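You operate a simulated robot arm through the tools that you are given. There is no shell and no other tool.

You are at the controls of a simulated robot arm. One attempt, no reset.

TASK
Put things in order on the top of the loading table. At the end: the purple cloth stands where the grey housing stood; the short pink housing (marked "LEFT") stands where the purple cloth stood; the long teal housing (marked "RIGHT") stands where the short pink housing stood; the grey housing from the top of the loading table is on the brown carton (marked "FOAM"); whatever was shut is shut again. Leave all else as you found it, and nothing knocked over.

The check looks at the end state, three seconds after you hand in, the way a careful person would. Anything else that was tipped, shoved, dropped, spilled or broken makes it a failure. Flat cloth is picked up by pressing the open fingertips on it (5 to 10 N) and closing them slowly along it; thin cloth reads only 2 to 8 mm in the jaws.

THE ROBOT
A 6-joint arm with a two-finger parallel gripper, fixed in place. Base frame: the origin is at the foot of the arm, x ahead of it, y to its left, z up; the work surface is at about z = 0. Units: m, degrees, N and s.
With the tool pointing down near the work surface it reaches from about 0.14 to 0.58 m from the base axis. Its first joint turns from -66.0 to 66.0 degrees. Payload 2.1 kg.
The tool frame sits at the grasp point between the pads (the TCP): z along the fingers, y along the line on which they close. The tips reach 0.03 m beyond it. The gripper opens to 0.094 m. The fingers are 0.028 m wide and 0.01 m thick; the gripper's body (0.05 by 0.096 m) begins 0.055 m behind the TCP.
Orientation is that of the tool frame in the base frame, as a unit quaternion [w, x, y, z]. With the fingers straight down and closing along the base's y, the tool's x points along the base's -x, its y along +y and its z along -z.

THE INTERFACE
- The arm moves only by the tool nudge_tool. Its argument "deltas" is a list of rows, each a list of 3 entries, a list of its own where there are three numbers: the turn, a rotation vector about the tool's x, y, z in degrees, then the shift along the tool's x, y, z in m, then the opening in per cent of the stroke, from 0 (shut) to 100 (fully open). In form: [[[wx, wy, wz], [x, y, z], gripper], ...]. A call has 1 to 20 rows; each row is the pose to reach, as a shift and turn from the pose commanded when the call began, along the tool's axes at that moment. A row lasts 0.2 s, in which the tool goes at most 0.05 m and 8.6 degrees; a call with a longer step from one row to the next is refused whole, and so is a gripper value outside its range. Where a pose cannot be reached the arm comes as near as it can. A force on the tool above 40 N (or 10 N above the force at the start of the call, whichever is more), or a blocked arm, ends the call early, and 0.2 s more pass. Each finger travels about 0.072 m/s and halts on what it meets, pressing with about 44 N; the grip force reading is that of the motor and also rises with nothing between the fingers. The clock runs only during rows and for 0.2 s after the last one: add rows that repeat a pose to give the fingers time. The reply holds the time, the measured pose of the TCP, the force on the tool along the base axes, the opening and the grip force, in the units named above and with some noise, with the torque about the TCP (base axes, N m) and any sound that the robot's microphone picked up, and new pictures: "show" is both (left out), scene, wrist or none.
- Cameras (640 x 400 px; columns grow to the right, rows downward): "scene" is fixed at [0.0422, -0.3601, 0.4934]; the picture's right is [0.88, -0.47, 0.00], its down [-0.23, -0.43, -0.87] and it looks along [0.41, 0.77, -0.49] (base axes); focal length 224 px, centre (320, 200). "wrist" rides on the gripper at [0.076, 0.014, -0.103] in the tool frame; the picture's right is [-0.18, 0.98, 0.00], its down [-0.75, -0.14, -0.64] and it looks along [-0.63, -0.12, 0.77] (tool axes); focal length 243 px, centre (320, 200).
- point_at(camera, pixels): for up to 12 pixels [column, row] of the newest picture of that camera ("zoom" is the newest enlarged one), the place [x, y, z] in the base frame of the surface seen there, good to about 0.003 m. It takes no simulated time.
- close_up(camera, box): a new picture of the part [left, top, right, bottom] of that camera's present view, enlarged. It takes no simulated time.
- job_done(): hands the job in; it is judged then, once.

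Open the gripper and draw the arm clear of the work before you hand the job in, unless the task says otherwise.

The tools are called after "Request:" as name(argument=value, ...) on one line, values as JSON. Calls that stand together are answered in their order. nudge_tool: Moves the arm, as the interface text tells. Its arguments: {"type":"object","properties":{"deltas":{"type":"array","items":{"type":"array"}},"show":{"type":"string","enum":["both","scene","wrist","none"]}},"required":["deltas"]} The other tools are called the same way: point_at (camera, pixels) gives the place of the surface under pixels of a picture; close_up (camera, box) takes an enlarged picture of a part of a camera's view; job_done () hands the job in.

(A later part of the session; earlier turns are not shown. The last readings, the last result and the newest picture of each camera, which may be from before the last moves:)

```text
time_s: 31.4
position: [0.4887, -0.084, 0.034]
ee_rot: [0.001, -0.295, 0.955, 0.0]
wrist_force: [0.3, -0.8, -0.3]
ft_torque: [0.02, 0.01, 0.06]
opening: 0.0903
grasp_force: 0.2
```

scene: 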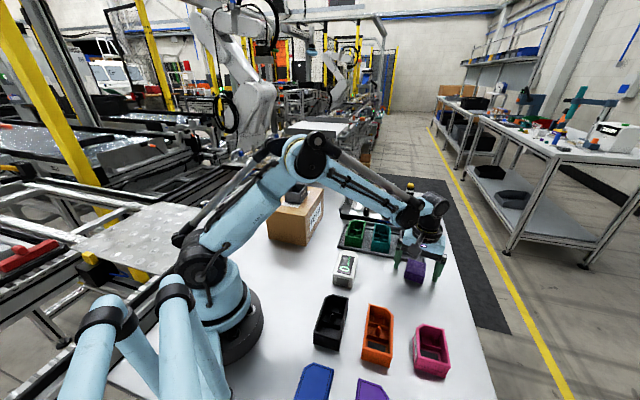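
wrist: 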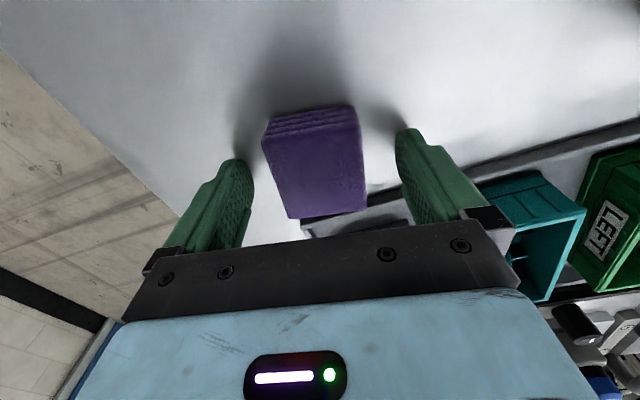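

The cloth stands at the grey housing's place. I lift straight up to z ≈ 0.25 and then move toward the pink housing near (0.358,-0.245).

Request:
nudge_tool(deltas=[[[0, 0, 0], [0, 0, -0.015], 96], [[0, 0, 0], [0, 0, -0.045], 98], [[0, 0, 0], [0, 0, -0.085], 100], [[0, 0, 0], [0, 0, -0.13], 100], [[0, 0, 0], [0, 0, -0.175], 100], [[0, 0, 0], [0.01, -0.003, -0.21], 100], [[0, 0, 0], [0.045, -0.0134, -0.216], 100], [[0, 0, 0], [0.085, -0.0253, -0.216], 100], [[0, 0, 0], [0.125, -0.0373, -0.216], 100], [[0, 0, 0], [0.165, -0.0492, -0.216], 100], [[0, 0, 0], [0.1976, -0.0589, -0.216], 100], [[0, 0, 0], [0.1976, -0.0589, -0.216], 100]], show="both")

```text
time_s: 34.0
position: [0.3584, -0.2452, 0.249]
ee_rot: [0.001, -0.296, 0.955, 0.0]
wrist_force: [-0.4, 0.3, -0.2]
ft_torque: [0.01, 0.0, -0.02]
opening: 0.0937
grasp_force: 0.0
```

scene: 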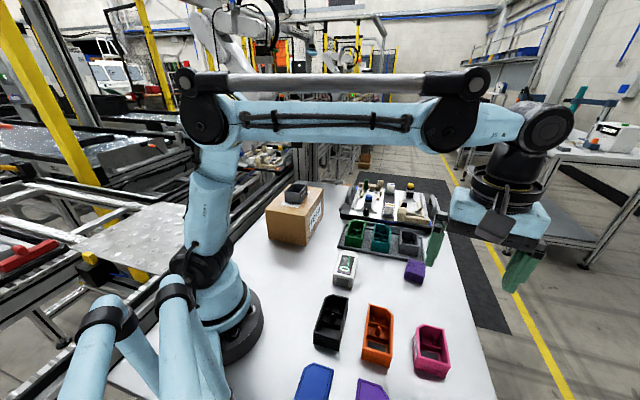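
wrist: 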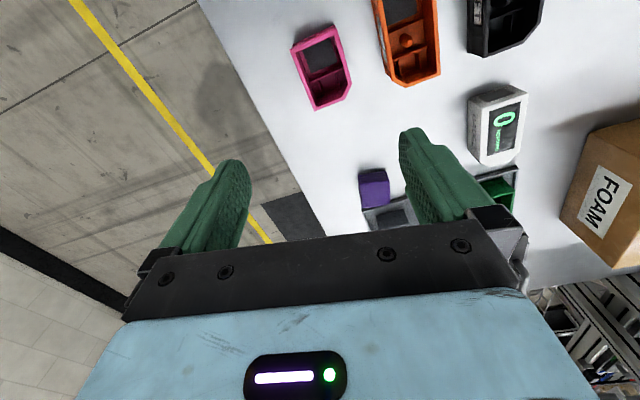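

The pink housing is at (322,68). I zoom in and measure its rim.

Request:
close_up(camera="wrist", box=[276, 15, 372, 120])

```text
3.81 times, centred on (324, 68) of wrist
```

zoom: 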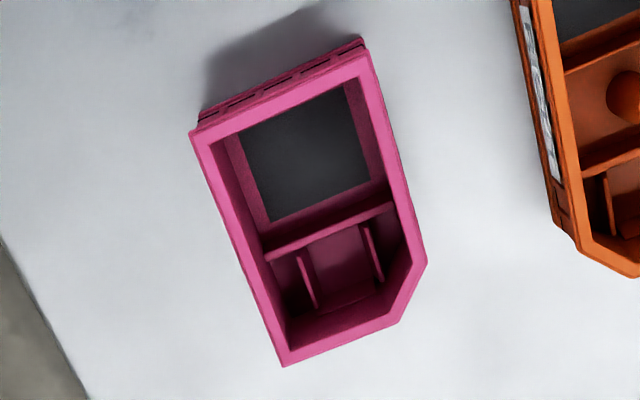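

Request:
point_at(camera="zoom", pixels=[[195, 138], [366, 58], [423, 262], [285, 360], [398, 318], [240, 250], [395, 160], [282, 97], [340, 338], [555, 215], [570, 235], [480, 200]])

```text
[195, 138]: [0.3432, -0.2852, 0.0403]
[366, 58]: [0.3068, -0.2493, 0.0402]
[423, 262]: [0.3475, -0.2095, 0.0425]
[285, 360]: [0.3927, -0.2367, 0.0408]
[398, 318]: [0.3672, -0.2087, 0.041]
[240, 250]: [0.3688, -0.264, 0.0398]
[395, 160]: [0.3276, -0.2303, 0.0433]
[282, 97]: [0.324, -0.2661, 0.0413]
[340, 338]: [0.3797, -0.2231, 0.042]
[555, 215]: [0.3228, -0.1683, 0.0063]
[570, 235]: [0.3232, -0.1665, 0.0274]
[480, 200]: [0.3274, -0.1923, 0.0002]
```

The orange housing is near the side where a finger must go. I measure its nearest edge to know the gap.

Request:
point_at(camera="zoom", pixels=[[516, 15], [528, 70], [540, 130], [552, 190], [558, 222], [575, 238], [530, 80], [545, 180], [500, 60], [450, 150]])

```text
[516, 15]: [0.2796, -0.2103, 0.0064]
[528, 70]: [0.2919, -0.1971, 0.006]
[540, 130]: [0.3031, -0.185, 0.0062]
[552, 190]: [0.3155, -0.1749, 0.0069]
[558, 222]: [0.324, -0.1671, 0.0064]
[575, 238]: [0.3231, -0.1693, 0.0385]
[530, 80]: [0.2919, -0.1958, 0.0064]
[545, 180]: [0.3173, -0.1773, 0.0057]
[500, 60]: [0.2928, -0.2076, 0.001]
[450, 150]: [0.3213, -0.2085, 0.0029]
```

The orange edge is 0.073 m from the pink centre, leaving 1.6 cm beyond the open finger. I turn 10.3° to the pink's heading (44.7°), open to 92 %, and go down to TCP z ≈ 0.037 at (0.350,-0.243).

Request:
nudge_tool(deltas=[[[0, 0, -5], [0.003, 0.003, 0.02], 92], [[0, 0, -10.3], [0.0058, 0.0062, 0.05], 92], [[0, 0, -10.3], [0.0058, 0.0062, 0.09], 92], [[0, 0, -10.3], [0.0058, 0.0062, 0.13], 92], [[0, 0, -10.3], [0.0058, 0.0062, 0.165], 92], [[0, 0, -10.3], [0.0058, 0.0062, 0.19], 92], [[0, 0, -10.3], [0.0058, 0.0062, 0.205], 92], [[0, 0, -10.3], [0.0058, 0.0062, 0.213], 92], [[0, 0, -10.3], [0.0058, 0.0062, 0.213], 92]], show="both")

```text
time_s: 36.0
position: [0.3516, -0.2413, 0.0364]
ee_rot: [0.002, -0.38, 0.925, 0.0]
wrist_force: [0.4, -0.1, 0.4]
ft_torque: [0.01, 0.0, 0.01]
opening: 0.0863
grasp_force: 0.0
```

scene: 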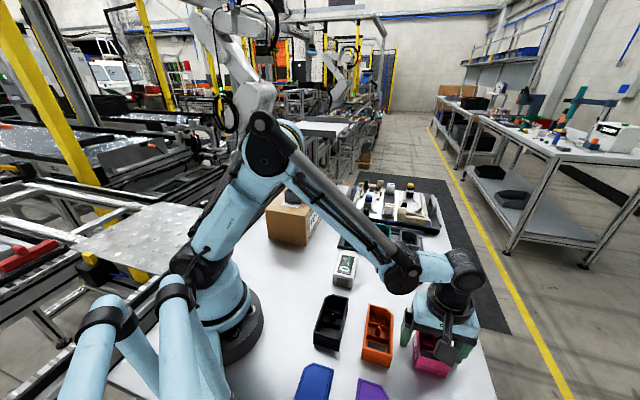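
wrist: 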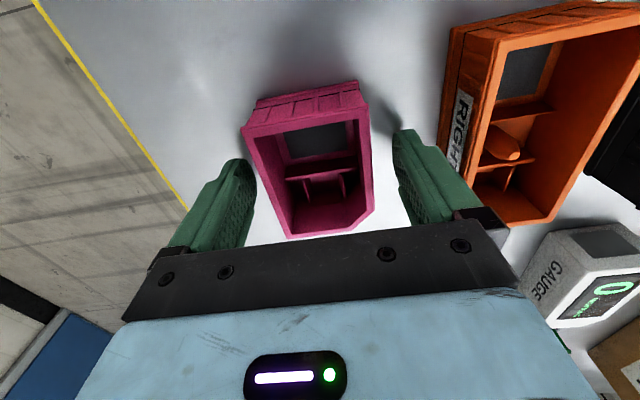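

The pink housing lies between the fingers at (310,160). I check its rim against the tool before closing.

Request:
point_at(camera="wrist", pixels=[[246, 132], [367, 108], [373, 205], [291, 236], [262, 175], [370, 155]])

```text
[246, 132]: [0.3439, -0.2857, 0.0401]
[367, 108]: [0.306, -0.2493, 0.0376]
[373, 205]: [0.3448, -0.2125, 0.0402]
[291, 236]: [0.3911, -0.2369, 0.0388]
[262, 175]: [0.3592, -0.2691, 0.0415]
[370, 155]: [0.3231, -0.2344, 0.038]
```

Rim edges are ±0.026 from the TCP: centred. I close on the pink housing.

Request:
nudge_tool(deltas=[[[0, 0, 0], [0, 0, 0], 75], [[0, 0, 0], [0, 0, 0], 64], [[0, 0, 0], [0, 0, 0], 55], [[0, 0, 0], [0, 0, 0], 40], [[0, 0, 0], [0, 0, 0], 20], [[0, 0, 0], [0, 0, 0], 20]], show="wrist")

```text
time_s: 37.4
position: [0.3515, -0.2413, 0.0368]
ee_rot: [0.001, -0.38, 0.925, 0.0]
wrist_force: [-0.6, 0.2, -0.4]
ft_torque: [-0.03, -0.01, 0.03]
opening: 0.0576
grasp_force: 44.8
```

wrist: 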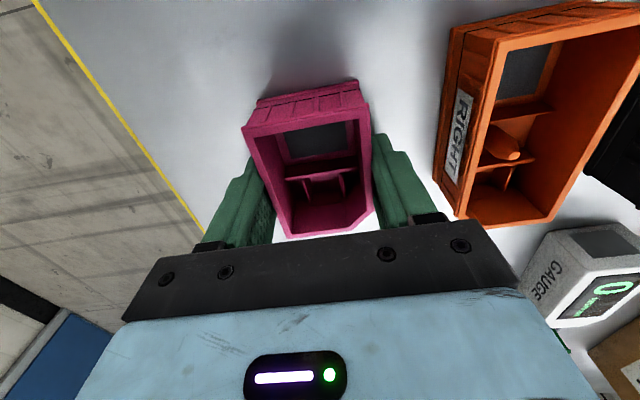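

The pink housing is held (0.0576, 44.8 N). I lift it to z ≈ 0.26 and look.

Request:
nudge_tool(deltas=[[[0, 0, 0], [0, 0, -0.01], 20], [[0, 0, 0], [0, 0, -0.03], 20], [[0, 0, 0], [0, 0, -0.06], 20], [[0, 0, 0], [0, 0, -0.1], 20], [[0, 0, 0], [0, 0, -0.14], 20], [[0, 0, 0], [0, 0, -0.18], 20], [[0, 0, 0], [0, 0, -0.223], 20], [[0, 0, 0], [0, 0, -0.223], 20]], show="both")

```text
time_s: 39.2
position: [0.3523, -0.2432, 0.2611]
ee_rot: [0.002, -0.38, 0.925, 0.0]
wrist_force: [0.2, 0.2, -2.1]
ft_torque: [-0.01, -0.03, 0.0]
opening: 0.0576
grasp_force: 44.0
```

scene: 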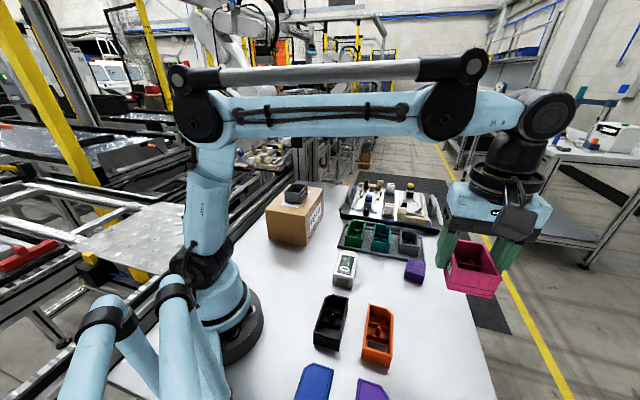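
wrist: 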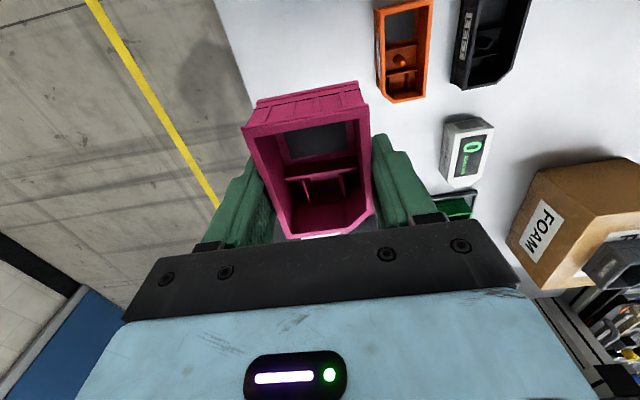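

The pink housing is lifted cleanly. I carry it at z ≈ 0.26 to the cloth's old place (0.178,0.142), turning 3.2°.

Request:
nudge_tool(deltas=[[[0, 0, 0], [-0.006, 0.016, 0], 20], [[0, 0, 0.3], [-0.018, 0.048, 0], 20], [[0, 0, 0.6], [-0.0316, 0.084, 0], 20], [[0, 0, 0.9], [-0.0455, 0.121, 0], 20], [[0, 0, 1.2], [-0.0594, 0.158, 0], 20], [[0, 0, 1.5], [-0.0734, 0.195, 0], 20], [[0, 0, 1.8], [-0.0873, 0.232, 0], 20], [[0, 0, 2.1], [-0.1012, 0.269, 0], 20], [[0, 0, 2.4], [-0.1151, 0.306, 0], 20], [[0, 0, 2.7], [-0.1287, 0.342, 0], 20], [[0, 0, 3.0], [-0.1407, 0.374, 0], 20], [[0, 0, 3.2], [-0.1483, 0.3942, 0], 20], [[0, 0, 3.2], [-0.1483, 0.3942, 0], 20]], show="both")

```text
time_s: 42.0
position: [0.1792, 0.1411, 0.2596]
ee_rot: [0.002, -0.355, 0.935, 0.0]
wrist_force: [-1.0, 0.9, -1.3]
ft_torque: [-0.02, -0.04, -0.01]
opening: 0.0574
grasp_force: 44.0
```

scene: 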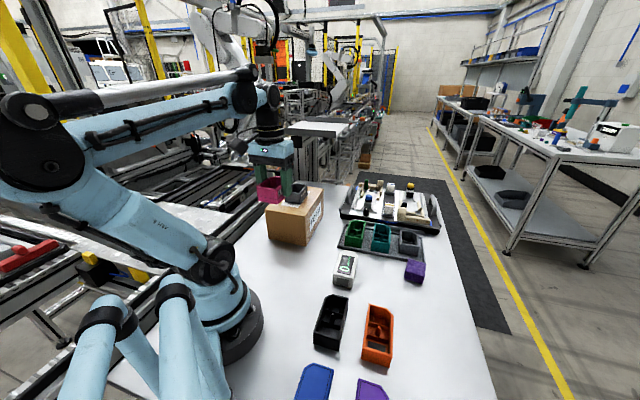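
wrist: 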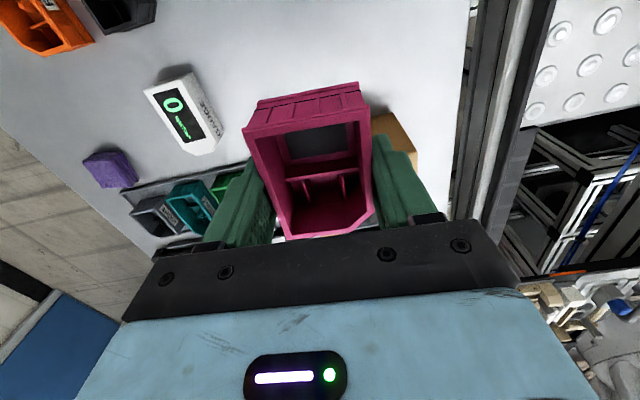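

Over the spot. I lower 0.221 m, slowing near the table.

Request:
nudge_tool(deltas=[[[0, 0, 0], [0, 0, 0.04], 20], [[0, 0, 0], [0, 0, 0.085], 20], [[0, 0, 0], [0, 0, 0.13], 20], [[0, 0, 0], [0, 0, 0.17], 20], [[0, 0, 0], [0, 0, 0.2], 20], [[0, 0, 0], [0, 0, 0.213], 20], [[0, 0, 0], [0, 0, 0.219], 20], [[0, 0, 0], [0, 0, 0.221], 20], [[0, 0, 0], [0, 0, 0.221], 20]], show="both")

```text
time_s: 44.0
position: [0.1792, 0.1417, 0.0382]
ee_rot: [0.002, -0.355, 0.935, -0.001]
wrist_force: [-0.6, -0.5, -2.0]
ft_torque: [0.06, -0.03, -0.02]
opening: 0.0578
grasp_force: 43.5
```

scene: 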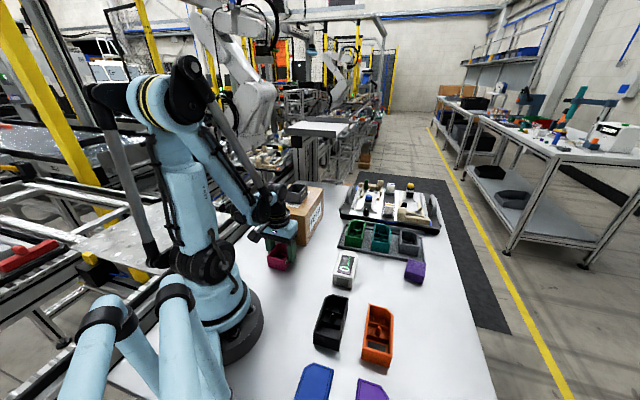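
wrist: 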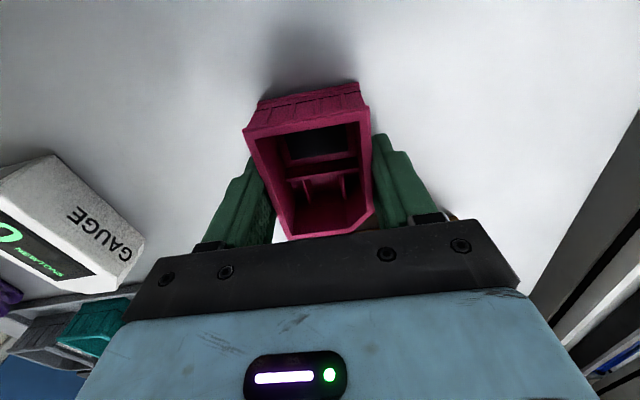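

No contact yet at z 0.038 (force is just the weight). I lower in 1 mm steps.

Request:
nudge_tool(deltas=[[[0, 0, 0], [0, 0, 0.001], 20], [[0, 0, 0], [0, 0, 0.0018], 20]], show="none")

```text
time_s: 44.6
position: [0.1792, 0.1414, 0.0363]
ee_rot: [0.002, -0.354, 0.935, 0.0]
wrist_force: [-0.1, 1.0, 1.6]
ft_torque: [0.02, -0.08, 0.02]
opening: 0.0578
grasp_force: 44.4
```

Force went from -2 to +1.6 N: touching. I press 0.4 mm more and release gradually.

Request:
nudge_tool(deltas=[[[0, 0, 0], [0, 0, 0.0004], 20], [[0, 0, 0], [0, 0, 0.0004], 60], [[0, 0, 0], [0, 0, 0.0004], 64], [[0, 0, 0], [0, 0, 0.0004], 70], [[0, 0, 0], [0, 0, 0.0004], 80], [[0, 0, 0], [0, 0, 0.0004], 94], [[0, 0, 0], [0, 0, 0.0004], 94]], show="both")

```text
time_s: 45.0
position: [0.1791, 0.1414, 0.0363]
ee_rot: [0.0, -0.354, 0.935, 0.001]
wrist_force: [-2.5, -2.4, 20.5]
ft_torque: [0.35, -0.36, 0.02]
opening: 0.0577
grasp_force: 44.0
stopped in row 2: the force on the tool passed its limit at 44 N (the readings are from after the stop); the commanded pose is now the measured one
```

scene: 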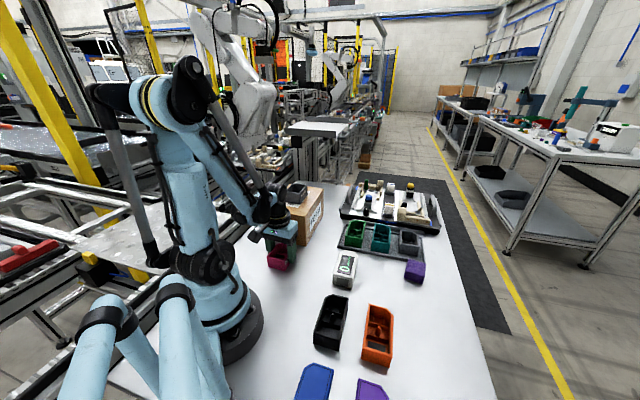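
wrist: 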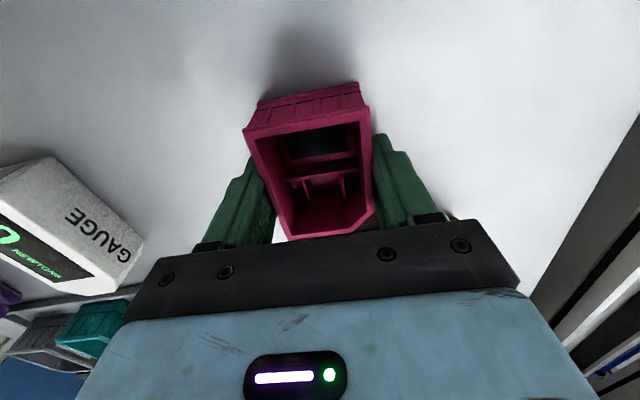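

The table contact is stiff (stopped at 44 N); the housing is firmly down. I ease up 0.5 mm and open the fingers gradually.

Request:
nudge_tool(deltas=[[[0, 0, 0], [0, 0, -0.0005], 20], [[0, 0, 0], [0, 0, -0.0005], 60], [[0, 0, 0], [0, 0, -0.0005], 64], [[0, 0, 0], [0, 0, -0.0005], 70], [[0, 0, 0], [0, 0, -0.0005], 80], [[0, 0, 0], [0, 0, -0.0005], 94], [[0, 0, 0], [0, 0, -0.0005], 94]], show="both")

```text
time_s: 46.6
position: [0.1797, 0.1411, 0.0365]
ee_rot: [0.0, -0.355, 0.935, 0.001]
wrist_force: [-0.9, -1.4, 0.2]
ft_torque: [0.02, 0.0, 0.01]
opening: 0.0883
grasp_force: 0.1
```

scene: 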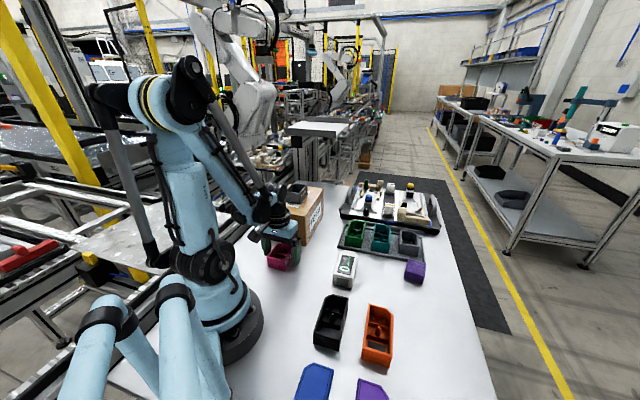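
wrist: 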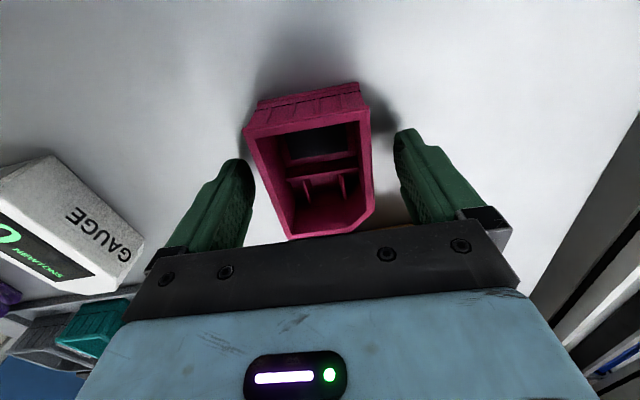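

Released. I check the pink's rim place from this view.

Request:
point_at(camera="wrist", pixels=[[246, 132], [367, 108], [373, 205], [291, 236]])

```text
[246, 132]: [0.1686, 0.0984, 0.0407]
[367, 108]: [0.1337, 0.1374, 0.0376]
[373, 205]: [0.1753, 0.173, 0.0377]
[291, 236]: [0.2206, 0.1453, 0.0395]
```

The pink's centre is (0.177,0.141), matching the cloth's old centre. I lift straight up to z ≈ 0.25 and move over the teal housing in the tray near (0.49,0.05).

Request:
nudge_tool(deltas=[[[0, 0, 0], [0, 0, -0.015], 94], [[0, 0, 0], [0, 0, -0.045], 98], [[0, 0, 0], [0, 0, -0.085], 100], [[0, 0, 0], [0, 0, -0.125], 100], [[0, 0, 0], [0, 0, -0.17], 100], [[0, 0, 0], [-0.008, -0.013, -0.205], 100], [[0, 0, 0], [-0.027, -0.043, -0.213], 100], [[0, 0, 0], [-0.049, -0.078, -0.213], 100], [[0, 0, 0], [-0.071, -0.113, -0.213], 100], [[0, 0, 0], [-0.093, -0.148, -0.213], 100], [[0, 0, 0], [-0.115, -0.183, -0.213], 100], [[0, 0, 0], [-0.137, -0.218, -0.213], 100], [[0, 0, 0], [-0.158, -0.252, -0.213], 100], [[0, 0, 0], [-0.1723, -0.2747, -0.213], 100], [[0, 0, 0], [-0.1723, -0.2747, -0.213], 100]], show="both")

```text
time_s: 49.8
position: [0.4896, 0.0503, 0.2497]
ee_rot: [0.001, -0.354, 0.935, 0.0]
wrist_force: [0.4, -0.1, 0.7]
ft_torque: [-0.02, -0.02, 0.02]
opening: 0.0938
grasp_force: 0.1
```

scene: 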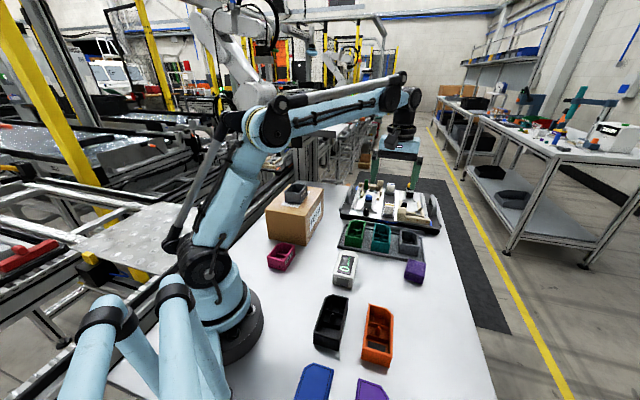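
wrist: 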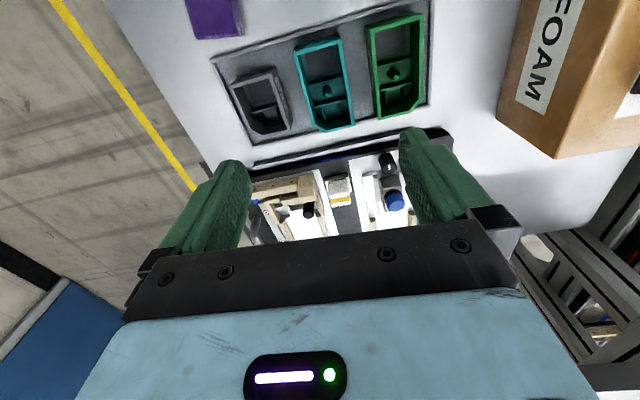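

The teal housing is at (327,85) between the short grey (260,105) and the long green (398,70). I zoom and measure them.

Request:
close_up(camera="wrist", box=[224, 10, 432, 140])

```text
3.08 times, centred on (328, 75) of wrist
```

zoom: 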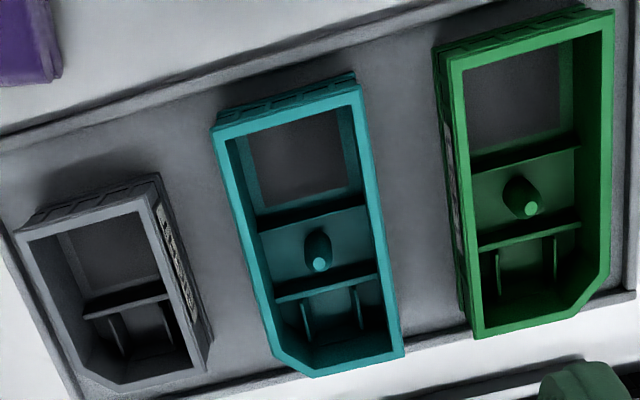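

I measure the teal's rim corners and the neighbours' near edges.

Request:
point_at(camera="zoom", pixels=[[216, 136], [361, 87], [400, 353], [316, 374], [272, 350], [380, 220], [240, 230], [157, 190], [208, 355], [440, 60], [475, 335], [455, 200]])

Request:
point_at(camera="zoom", pixels=[[410, 200], [420, 350], [210, 200], [230, 300], [180, 230], [195, 280], [450, 220], [440, 110], [420, 45], [200, 110], [560, 370], [300, 60]])

```text
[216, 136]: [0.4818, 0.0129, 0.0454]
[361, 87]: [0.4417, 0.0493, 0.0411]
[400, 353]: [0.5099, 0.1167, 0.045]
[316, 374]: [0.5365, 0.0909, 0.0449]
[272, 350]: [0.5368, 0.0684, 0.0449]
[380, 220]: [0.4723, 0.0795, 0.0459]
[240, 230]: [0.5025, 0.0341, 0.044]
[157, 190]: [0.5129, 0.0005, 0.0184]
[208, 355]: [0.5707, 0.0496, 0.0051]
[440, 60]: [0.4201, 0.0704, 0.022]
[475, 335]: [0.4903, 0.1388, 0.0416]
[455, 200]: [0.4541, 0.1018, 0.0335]
```

```text
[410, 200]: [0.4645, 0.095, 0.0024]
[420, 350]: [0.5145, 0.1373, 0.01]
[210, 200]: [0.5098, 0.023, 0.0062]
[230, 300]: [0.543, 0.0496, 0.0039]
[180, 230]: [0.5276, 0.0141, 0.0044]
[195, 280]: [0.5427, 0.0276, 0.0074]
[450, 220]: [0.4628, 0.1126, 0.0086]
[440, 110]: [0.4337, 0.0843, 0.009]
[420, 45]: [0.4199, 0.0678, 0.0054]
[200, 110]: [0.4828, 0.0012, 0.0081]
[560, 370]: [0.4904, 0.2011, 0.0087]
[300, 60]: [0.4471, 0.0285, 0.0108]
```

Gaps to the neighbours are about 28 mm each side. I measure the fingers' own outer outline to see how thick they are at the level of the neighbours' rims.

Request:
close_up(camera="wrist", box=[130, 110, 530, 260])

Request:
point_at(camera="wrist", pixels=[[224, 168], [212, 184], [206, 196], [196, 206], [184, 222], [245, 185], [405, 150], [424, 136], [436, 152], [448, 160], [460, 180], [470, 196]])

```text
1.60 times, centred on (330, 185) of wrist
```

zoom: 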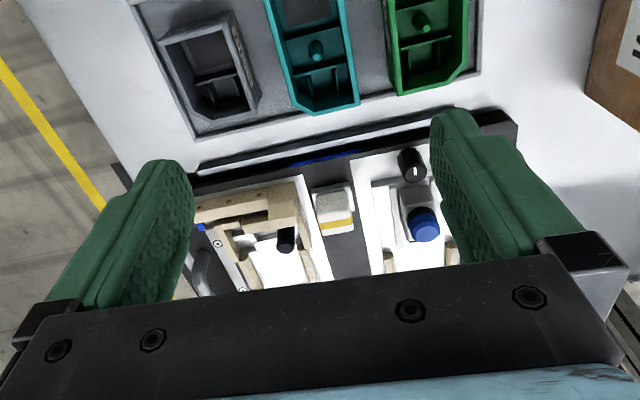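

```text
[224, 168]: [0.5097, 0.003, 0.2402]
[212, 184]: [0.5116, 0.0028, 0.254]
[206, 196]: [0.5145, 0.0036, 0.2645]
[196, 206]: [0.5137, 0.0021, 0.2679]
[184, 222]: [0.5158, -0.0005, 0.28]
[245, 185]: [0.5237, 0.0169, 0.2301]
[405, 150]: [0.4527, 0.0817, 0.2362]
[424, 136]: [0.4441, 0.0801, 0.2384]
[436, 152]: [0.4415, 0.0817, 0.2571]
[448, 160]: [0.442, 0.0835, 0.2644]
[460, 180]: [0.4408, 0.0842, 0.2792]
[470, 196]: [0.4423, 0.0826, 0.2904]
```

Fingers are ~10 mm thick, so an opening of ~0.075 (80 %) leaves about 8 mm each side. I move over the teal centre (0.496,0.065), turn to 45°, narrow to 80 % and go down only to z ≈ 0.13 to re-measure.

Request:
nudge_tool(deltas=[[[0, 0, -2], [-0.007, 0.0035, 0.01], 90], [[0, 0, -3.8], [-0.0142, 0.007, 0.03], 80], [[0, 0, -3.8], [-0.0142, 0.007, 0.06], 80], [[0, 0, -3.8], [-0.0142, 0.007, 0.09], 80], [[0, 0, -3.8], [-0.0142, 0.007, 0.12], 80], [[0, 0, -3.8], [-0.0142, 0.007, 0.12], 80]], show="both")

Request:
close_up(camera="wrist", box=[190, 50, 450, 240])

```text
time_s: 51.2
position: [0.4959, 0.064, 0.1295]
ee_rot: [0.001, -0.385, 0.923, 0.001]
wrist_force: [0.5, -0.2, 0.8]
ft_torque: [0.0, 0.0, 0.01]
opening: 0.0753
grasp_force: 0.0
```

scene: 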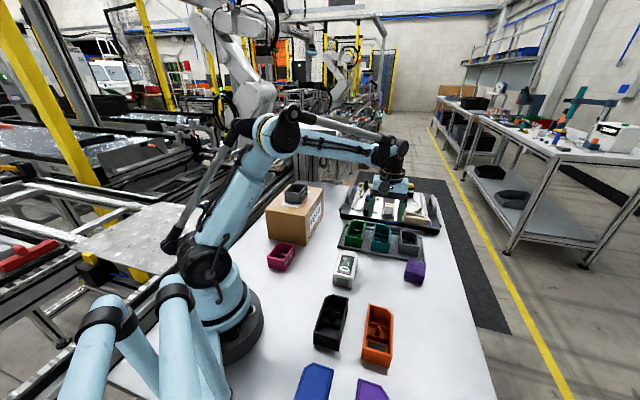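
wrist: 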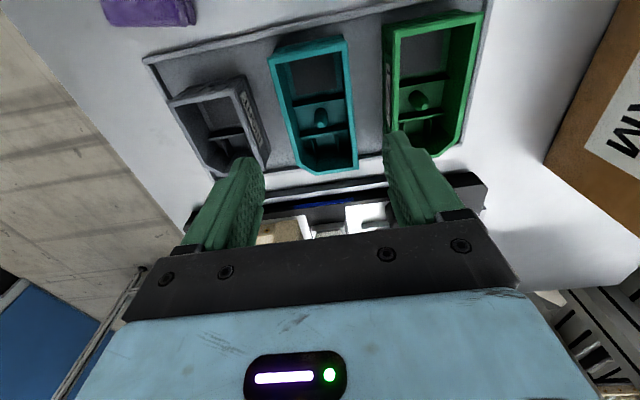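

```text
2.11 times, centred on (320, 145) of wrist
```

zoom: 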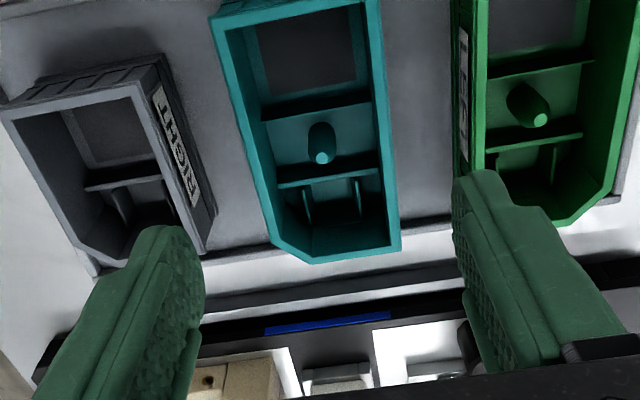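

Now I measure the teal rim corners and the neighbours' side edges from this nearer view.

Request:
point_at(camera="wrist", pixels=[[270, 58], [343, 41], [355, 164], [320, 173], [299, 162], [349, 100], [284, 110], [237, 88], [265, 165], [384, 35], [390, 110], [386, 70]])

Request:
point_at(camera="zoom", pixels=[[215, 30], [395, 245], [275, 245], [385, 150], [250, 150], [205, 235], [190, 160], [165, 70], [455, 40], [460, 140], [480, 60], [485, 160]])

```text
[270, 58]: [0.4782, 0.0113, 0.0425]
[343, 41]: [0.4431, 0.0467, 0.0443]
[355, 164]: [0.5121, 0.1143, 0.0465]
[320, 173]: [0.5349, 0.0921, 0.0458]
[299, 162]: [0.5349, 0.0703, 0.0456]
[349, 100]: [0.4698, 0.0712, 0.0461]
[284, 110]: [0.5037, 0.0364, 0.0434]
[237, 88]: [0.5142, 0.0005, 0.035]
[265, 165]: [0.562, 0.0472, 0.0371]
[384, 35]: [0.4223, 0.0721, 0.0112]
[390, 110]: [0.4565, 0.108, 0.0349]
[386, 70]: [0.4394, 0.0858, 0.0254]
```

```text
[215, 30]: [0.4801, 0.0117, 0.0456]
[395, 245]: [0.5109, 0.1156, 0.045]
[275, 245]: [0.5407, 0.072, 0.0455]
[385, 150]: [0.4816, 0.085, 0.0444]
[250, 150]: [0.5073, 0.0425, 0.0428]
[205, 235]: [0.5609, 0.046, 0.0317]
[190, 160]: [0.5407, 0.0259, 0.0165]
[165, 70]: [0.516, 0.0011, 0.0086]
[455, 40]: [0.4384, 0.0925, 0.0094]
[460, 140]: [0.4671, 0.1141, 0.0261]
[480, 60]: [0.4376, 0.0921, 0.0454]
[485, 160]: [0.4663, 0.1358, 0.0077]
```

The teal is centred on the TCP (rim ±0.025, neighbours at ±0.057, finger outer at ±0.0475). I descend straight to TCP z ≈ 0.041.

Request:
nudge_tool(deltas=[[[0, 0, 0], [0, 0, 0.02], 80], [[0, 0, 0], [0, 0, 0.04], 80], [[0, 0, 0], [0, 0, 0.055], 80], [[0, 0, 0], [0, 0, 0.07], 80], [[0, 0, 0], [0, 0, 0.082], 80], [[0, 0, 0], [0, 0, 0.089], 80], [[0, 0, 0], [0, 0, 0.089], 80]], show="both")

```text
time_s: 52.8
position: [0.4956, 0.0658, 0.0401]
ee_rot: [0.001, -0.386, 0.923, 0.0]
wrist_force: [0.1, 0.2, 0.3]
ft_torque: [-0.01, 0.0, 0.02]
opening: 0.0756
grasp_force: 0.1
```

scene: 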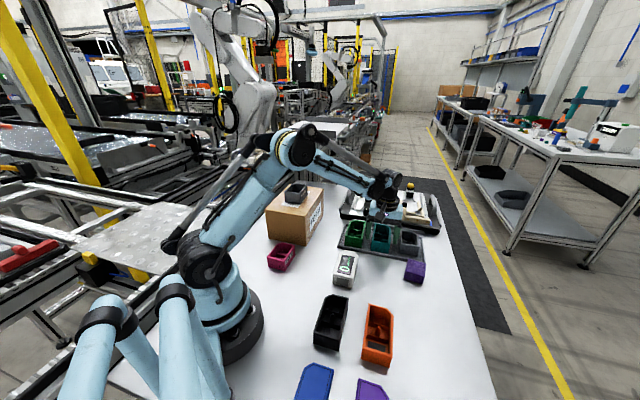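
wrist: 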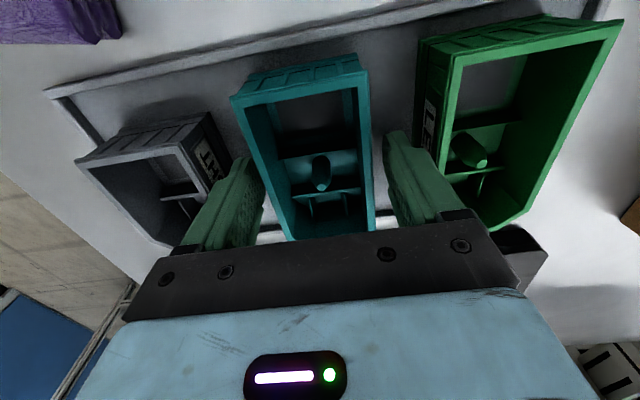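

The fingers are down on both sides of the teal at (305,150) with no contact. I close on it.

Request:
nudge_tool(deltas=[[[0, 0, 0], [0, 0, 0], 70], [[0, 0, 0], [0, 0, 0], 63], [[0, 0, 0], [0, 0, 0], 56], [[0, 0, 0], [0, 0, 0], 40], [[0, 0, 0], [0, 0, 0], 20], [[0, 0, 0], [0, 0, 0], 20]], show="wrist")

```text
time_s: 54.2
position: [0.4959, 0.0649, 0.0403]
ee_rot: [0.001, -0.385, 0.923, 0.0]
wrist_force: [0.5, 0.5, -0.1]
ft_torque: [-0.02, 0.03, 0.0]
opening: 0.0577
grasp_force: 43.6
```

wrist: 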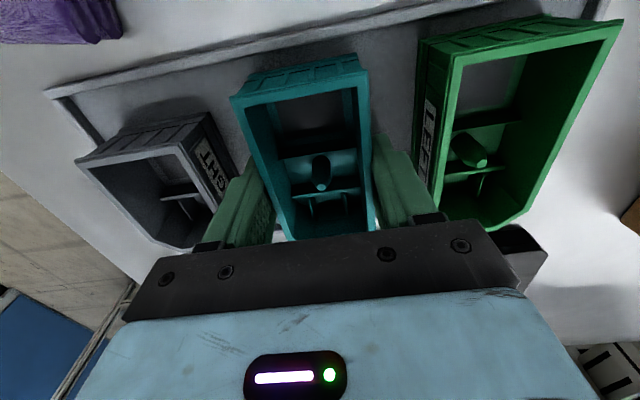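

Held at 0.0577 with 43.6 N. I lift slowly at first, then to z ≈ 0.26.

Request:
nudge_tool(deltas=[[[0, 0, 0], [0, 0, -0.005], 20], [[0, 0, 0], [0, 0, -0.015], 20], [[0, 0, 0], [0, 0, -0.03], 20], [[0, 0, 0], [0, 0, -0.055], 20], [[0, 0, 0], [0, 0, -0.09], 20], [[0, 0, 0], [0, 0, -0.13], 20], [[0, 0, 0], [0, 0, -0.175], 20], [[0, 0, 0], [0, 0, -0.22], 20], [[0, 0, 0], [0, 0, -0.22], 20]], show="both")

```text
time_s: 56.2
position: [0.4951, 0.0651, 0.2625]
ee_rot: [0.0, -0.385, 0.923, 0.0]
wrist_force: [0.0, 0.1, -1.2]
ft_torque: [0.0, 0.02, 0.0]
opening: 0.0579
grasp_force: 44.0
```

scene: 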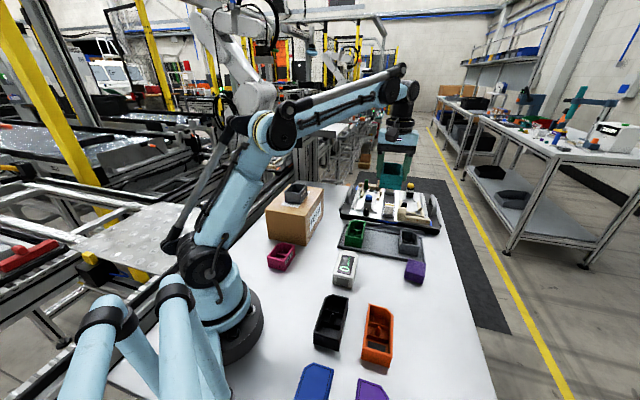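
wrist: 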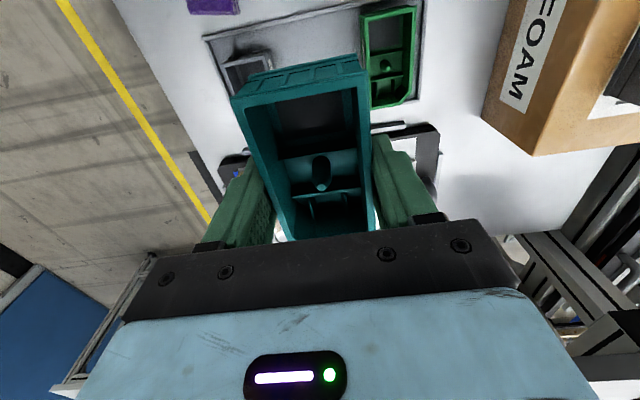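

The teal is lifted and the tray stayed put. Before carrying it to the pink's old place I check the surroundings there: the table edge and the orange neighbour.

Request:
close_up(camera="scene", box=[340, 290, 516, 400])

Request:
point_at(camera="scene", pixels=[[470, 320], [480, 350], [490, 385], [465, 300], [460, 280], [425, 398], [440, 398], [432, 330], [420, 370], [445, 370], [395, 340], [390, 366]])

```text
3.64 times, centred on (428, 345) of scene
```

zoom: 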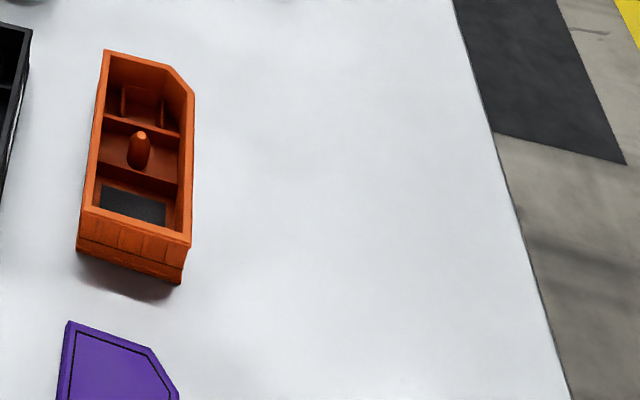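

```text
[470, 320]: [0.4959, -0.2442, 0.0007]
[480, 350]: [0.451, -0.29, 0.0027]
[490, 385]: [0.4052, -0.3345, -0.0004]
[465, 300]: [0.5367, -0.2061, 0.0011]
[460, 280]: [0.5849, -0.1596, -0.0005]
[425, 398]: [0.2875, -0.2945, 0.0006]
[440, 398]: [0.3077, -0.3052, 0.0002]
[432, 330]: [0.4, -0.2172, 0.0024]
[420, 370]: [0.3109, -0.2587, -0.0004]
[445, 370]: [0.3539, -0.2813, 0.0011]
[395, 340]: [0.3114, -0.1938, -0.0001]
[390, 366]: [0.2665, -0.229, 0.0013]
```

The place is clear: table edge is 0.10 m from the target centre and there is clear table beyond both ends. I carry the teal at z ≈ 0.26 to (0.350,-0.242).

Request:
nudge_tool(deltas=[[[0, 0, 0], [0.012, -0.0042, 0], 20], [[0, 0, 0], [0.04, -0.014, 0], 20], [[0, 0, 0], [0.075, -0.0263, 0], 20], [[0, 0, 0], [0.112, -0.0393, 0], 20], [[0, 0, 0.2], [0.149, -0.0522, 0], 20], [[0, 0, 0.3], [0.186, -0.0652, 0], 20], [[0, 0, 0.4], [0.223, -0.0782, 0], 20], [[0, 0, 0.5], [0.26, -0.0912, 0], 20], [[0, 0, 0.5], [0.295, -0.1034, 0], 20], [[0, 0, 0.5], [0.3206, -0.1124, 0], 20], [[0, 0, 0.5], [0.3206, -0.1124, 0], 20]], show="both")

```text
time_s: 58.6
position: [0.3494, -0.2427, 0.2603]
ee_rot: [0.001, -0.382, 0.924, 0.0]
wrist_force: [0.2, 0.0, -0.8]
ft_torque: [0.03, -0.02, 0.01]
opening: 0.0579
grasp_force: 44.7
```

scene: 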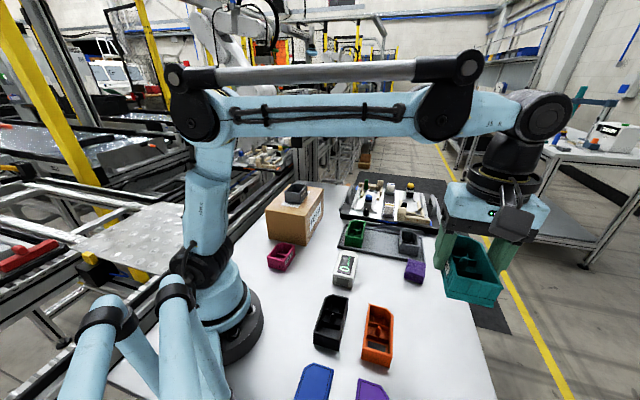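
wrist: 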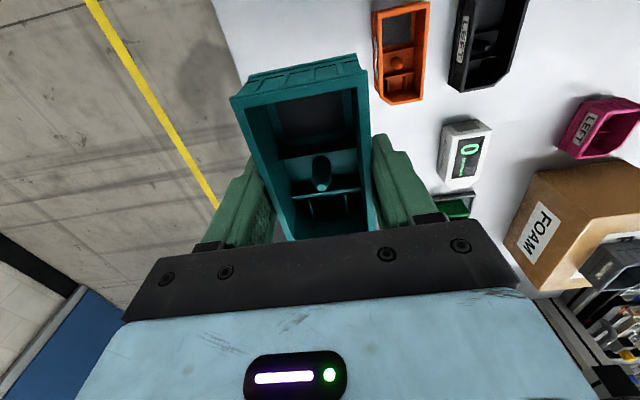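

Over the spot. I lower 0.222 m, slowing near the table.

Request:
nudge_tool(deltas=[[[0, 0, 0], [0, 0, 0.04], 20], [[0, 0, 0], [0, 0, 0.085], 20], [[0, 0, 0], [0, 0, 0.13], 20], [[0, 0, 0], [0, 0, 0.17], 20], [[0, 0, 0], [0, 0, 0.2], 20], [[0, 0, 0], [0, 0, 0.213], 20], [[0, 0, 0], [0, 0, 0.219], 20], [[0, 0, 0], [0, 0, 0.222], 20], [[0, 0, 0], [0, 0, 0.222], 20]], show="both")

```text
time_s: 60.6
position: [0.351, -0.2418, 0.0383]
ee_rot: [0.001, -0.381, 0.924, 0.0]
wrist_force: [0.2, 0.8, -1.7]
ft_torque: [0.03, -0.01, 0.03]
opening: 0.0576
grasp_force: 43.9
```

scene: 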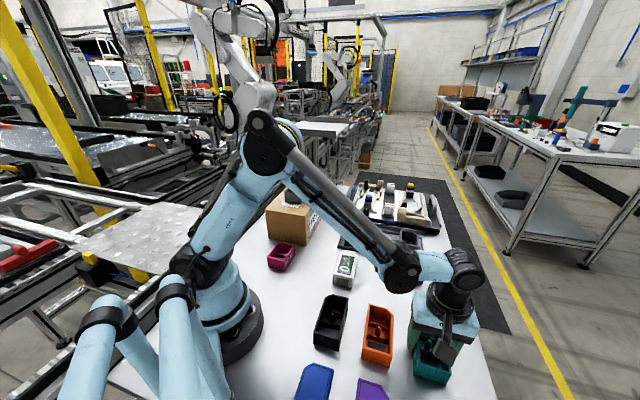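
wrist: 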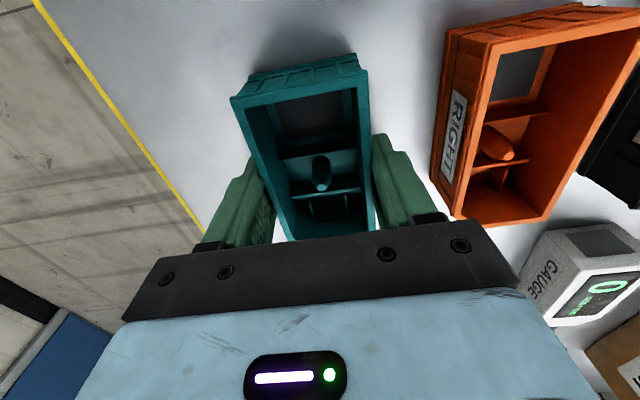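

No contact yet (weight only, -1.7 N). I lower by 1 mm in two half steps.

Request:
nudge_tool(deltas=[[[0, 0, 0], [0, 0, 0.0005], 20], [[0, 0, 0], [0, 0, 0.001], 20]], show="none")

```text
time_s: 61.2
position: [0.3522, -0.2419, 0.0375]
ee_rot: [0.0, -0.381, 0.925, -0.001]
wrist_force: [-0.1, -0.4, -0.6]
ft_torque: [0.03, -0.02, 0.02]
opening: 0.0577
grasp_force: 43.4
```

Still no clear contact. I lower another 0.8 mm in small steps.

Request:
nudge_tool(deltas=[[[0, 0, 0], [0, 0, 0.0004], 20], [[0, 0, 0], [0, 0, 0.0008], 20]], show="none")

```text
time_s: 61.8
position: [0.3499, -0.2426, 0.0367]
ee_rot: [0.001, -0.381, 0.925, 0.0]
wrist_force: [0.1, 0.2, -0.8]
ft_torque: [-0.05, -0.03, 0.02]
opening: 0.0579
grasp_force: 44.2
```

Force is still -0.8 N. I go 0.6 mm lower.

Request:
nudge_tool(deltas=[[[0, 0, 0], [0, 0, 0.0003], 20], [[0, 0, 0], [0, 0, 0.0006], 20]], show="none")

```text
time_s: 62.4
position: [0.3506, -0.2416, 0.0358]
ee_rot: [0.001, -0.381, 0.925, 0.0]
wrist_force: [4.1, 1.9, 28.6]
ft_torque: [-0.16, 0.17, -0.11]
opening: 0.0576
grasp_force: 43.9
```

Contact: +28.6 N. I ease up 0.4 mm and open the fingers gradually to 82 %.

Request:
nudge_tool(deltas=[[[0, 0, 0], [0, 0, -0.0004], 20], [[0, 0, 0], [0, 0, -0.0004], 60], [[0, 0, 0], [0, 0, -0.0004], 64], [[0, 0, 0], [0, 0, -0.0004], 68], [[0, 0, 0], [0, 0, -0.0004], 75], [[0, 0, 0], [0, 0, -0.0004], 84], [[0, 0, 0], [0, 0, -0.0004], 84]], show="both")

```text
time_s: 64.0
position: [0.3487, -0.2412, 0.0357]
ee_rot: [0.001, -0.381, 0.925, 0.001]
wrist_force: [-0.7, -0.2, -0.3]
ft_torque: [0.0, 0.01, 0.01]
opening: 0.0788
grasp_force: 0.0
```

scene: 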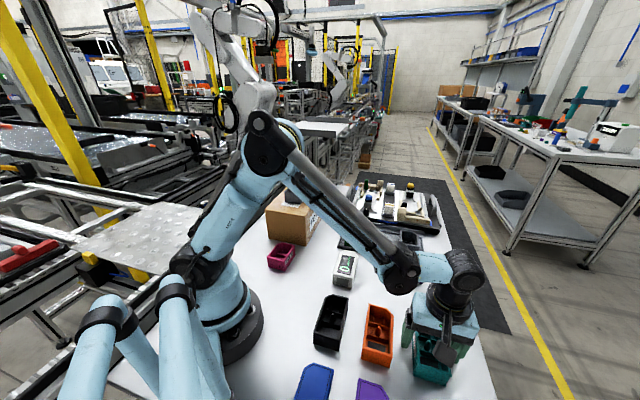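
wrist: 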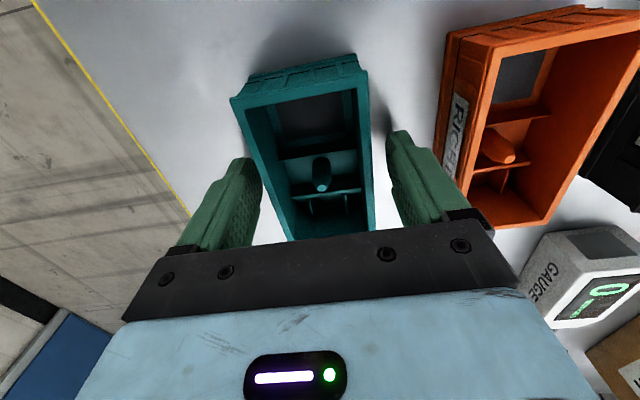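

The teal stands free. I lift straight up and withdraw toward the starting pose so I can inspect the whole table.

Request:
nudge_tool(deltas=[[[0, 0, 0], [0, 0, -0.015], 84], [[0, 0, 0], [0, 0, -0.045], 90], [[0, 0, 0], [0, 0, -0.085], 100], [[0, 0, 0], [0, 0, -0.13], 100], [[0, 0, 0], [0, 0, -0.175], 100], [[0, 0, 0], [0, 0, -0.22], 100], [[0, 0, 5], [-0.01, 0.013, -0.255], 100], [[0, 0, 12], [-0.03, 0.039, -0.275], 100], [[0, 0, 19], [-0.052, 0.0676, -0.29], 100], [[0, 0, 26], [-0.076, 0.0988, -0.3], 100], [[0, 0, 33], [-0.1, 0.13, -0.305], 100], [[0, 0, 39], [-0.124, 0.1613, -0.305], 100], [[0, 0, 44.7], [-0.1474, 0.1917, -0.305], 100], [[0, 0, 44.7], [-0.1474, 0.1917, -0.305], 100]], show="both")

```text
time_s: 67.0
position: [0.3189, -0.0041, 0.3428]
ee_rot: [0.001, 0.0, 1.0, 0.0]
wrist_force: [-0.2, -0.6, -0.1]
ft_torque: [-0.01, -0.01, 0.01]
opening: 0.0941
grasp_force: 0.0
```

scene: 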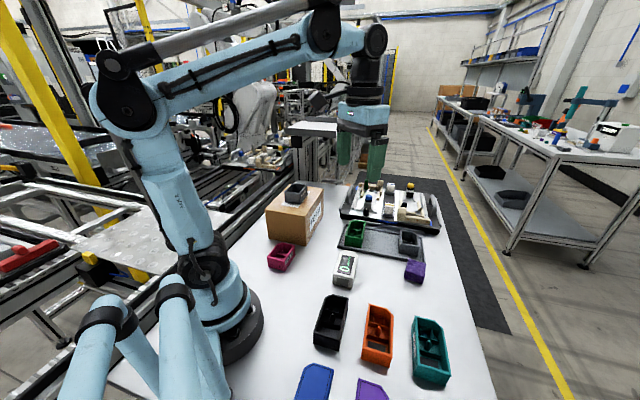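
wrist: 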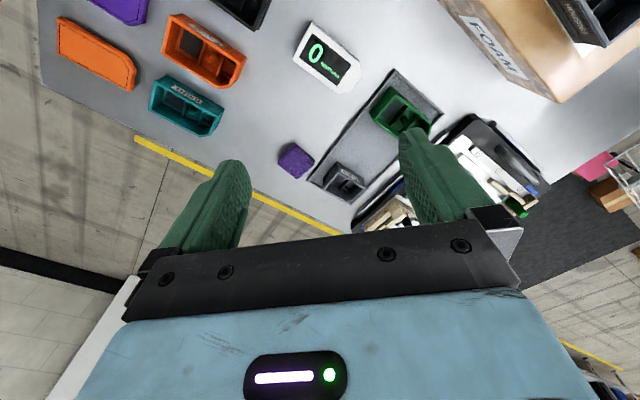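

All four items are in their new places. I zoom in on each to verify they stand properly and that neighbours are undisturbed.

Request:
close_up(camera="scene", box=[240, 170, 460, 300])

Request:
close_up(camera="wrist", box=[40, 0, 360, 200])

Request:
close_up(camera="wrist", box=[262, 132, 326, 192])

```text
2.91 times, centred on (350, 235) of scene
```

zoom: 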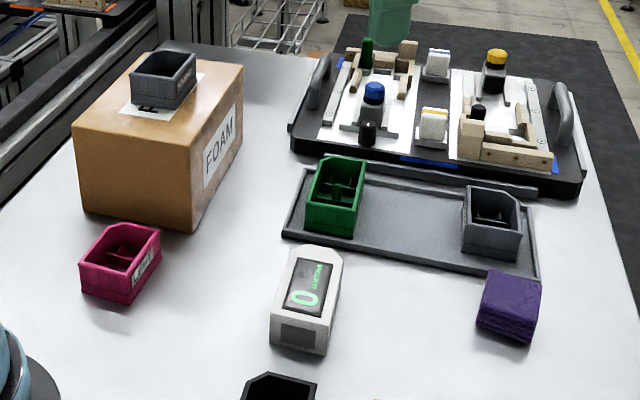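

```text
2.00 times, centred on (200, 100) of wrist
```

zoom: 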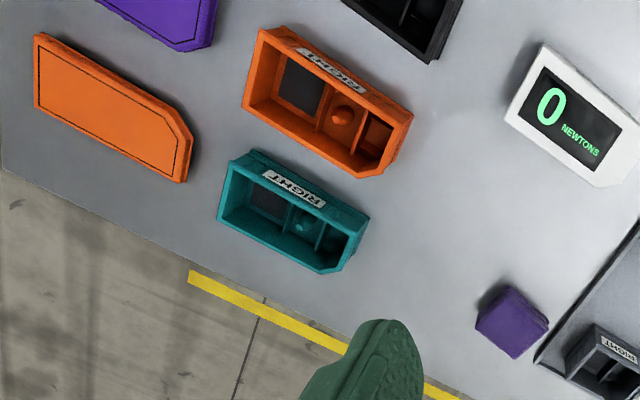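

```text
6.67 times, centred on (294, 162) of wrist
```

zoom: 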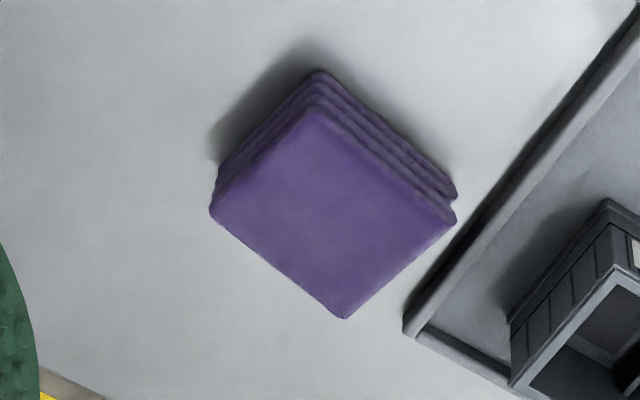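

I measure the final centres of the cloth (newest zoom) and, in the wrist view, the teal.

Request:
point_at(camera="zoom", pixels=[[315, 110], [213, 210], [343, 315], [452, 220], [335, 215], [405, 325], [520, 180]])

Request:
point_at(camera="wrist", pixels=[[154, 82], [149, 110], [200, 136], [222, 106], [185, 105], [133, 91]])

```text
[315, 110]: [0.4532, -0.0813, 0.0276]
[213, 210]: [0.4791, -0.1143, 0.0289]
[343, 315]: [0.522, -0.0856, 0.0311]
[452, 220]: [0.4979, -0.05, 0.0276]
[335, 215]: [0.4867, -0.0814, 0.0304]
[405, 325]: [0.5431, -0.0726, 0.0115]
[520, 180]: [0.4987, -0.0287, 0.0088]
```

```text
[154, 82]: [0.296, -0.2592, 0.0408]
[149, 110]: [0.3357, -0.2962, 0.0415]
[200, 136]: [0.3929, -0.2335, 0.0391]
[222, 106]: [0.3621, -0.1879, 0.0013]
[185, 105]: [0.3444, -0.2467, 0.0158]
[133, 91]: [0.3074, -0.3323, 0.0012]
```

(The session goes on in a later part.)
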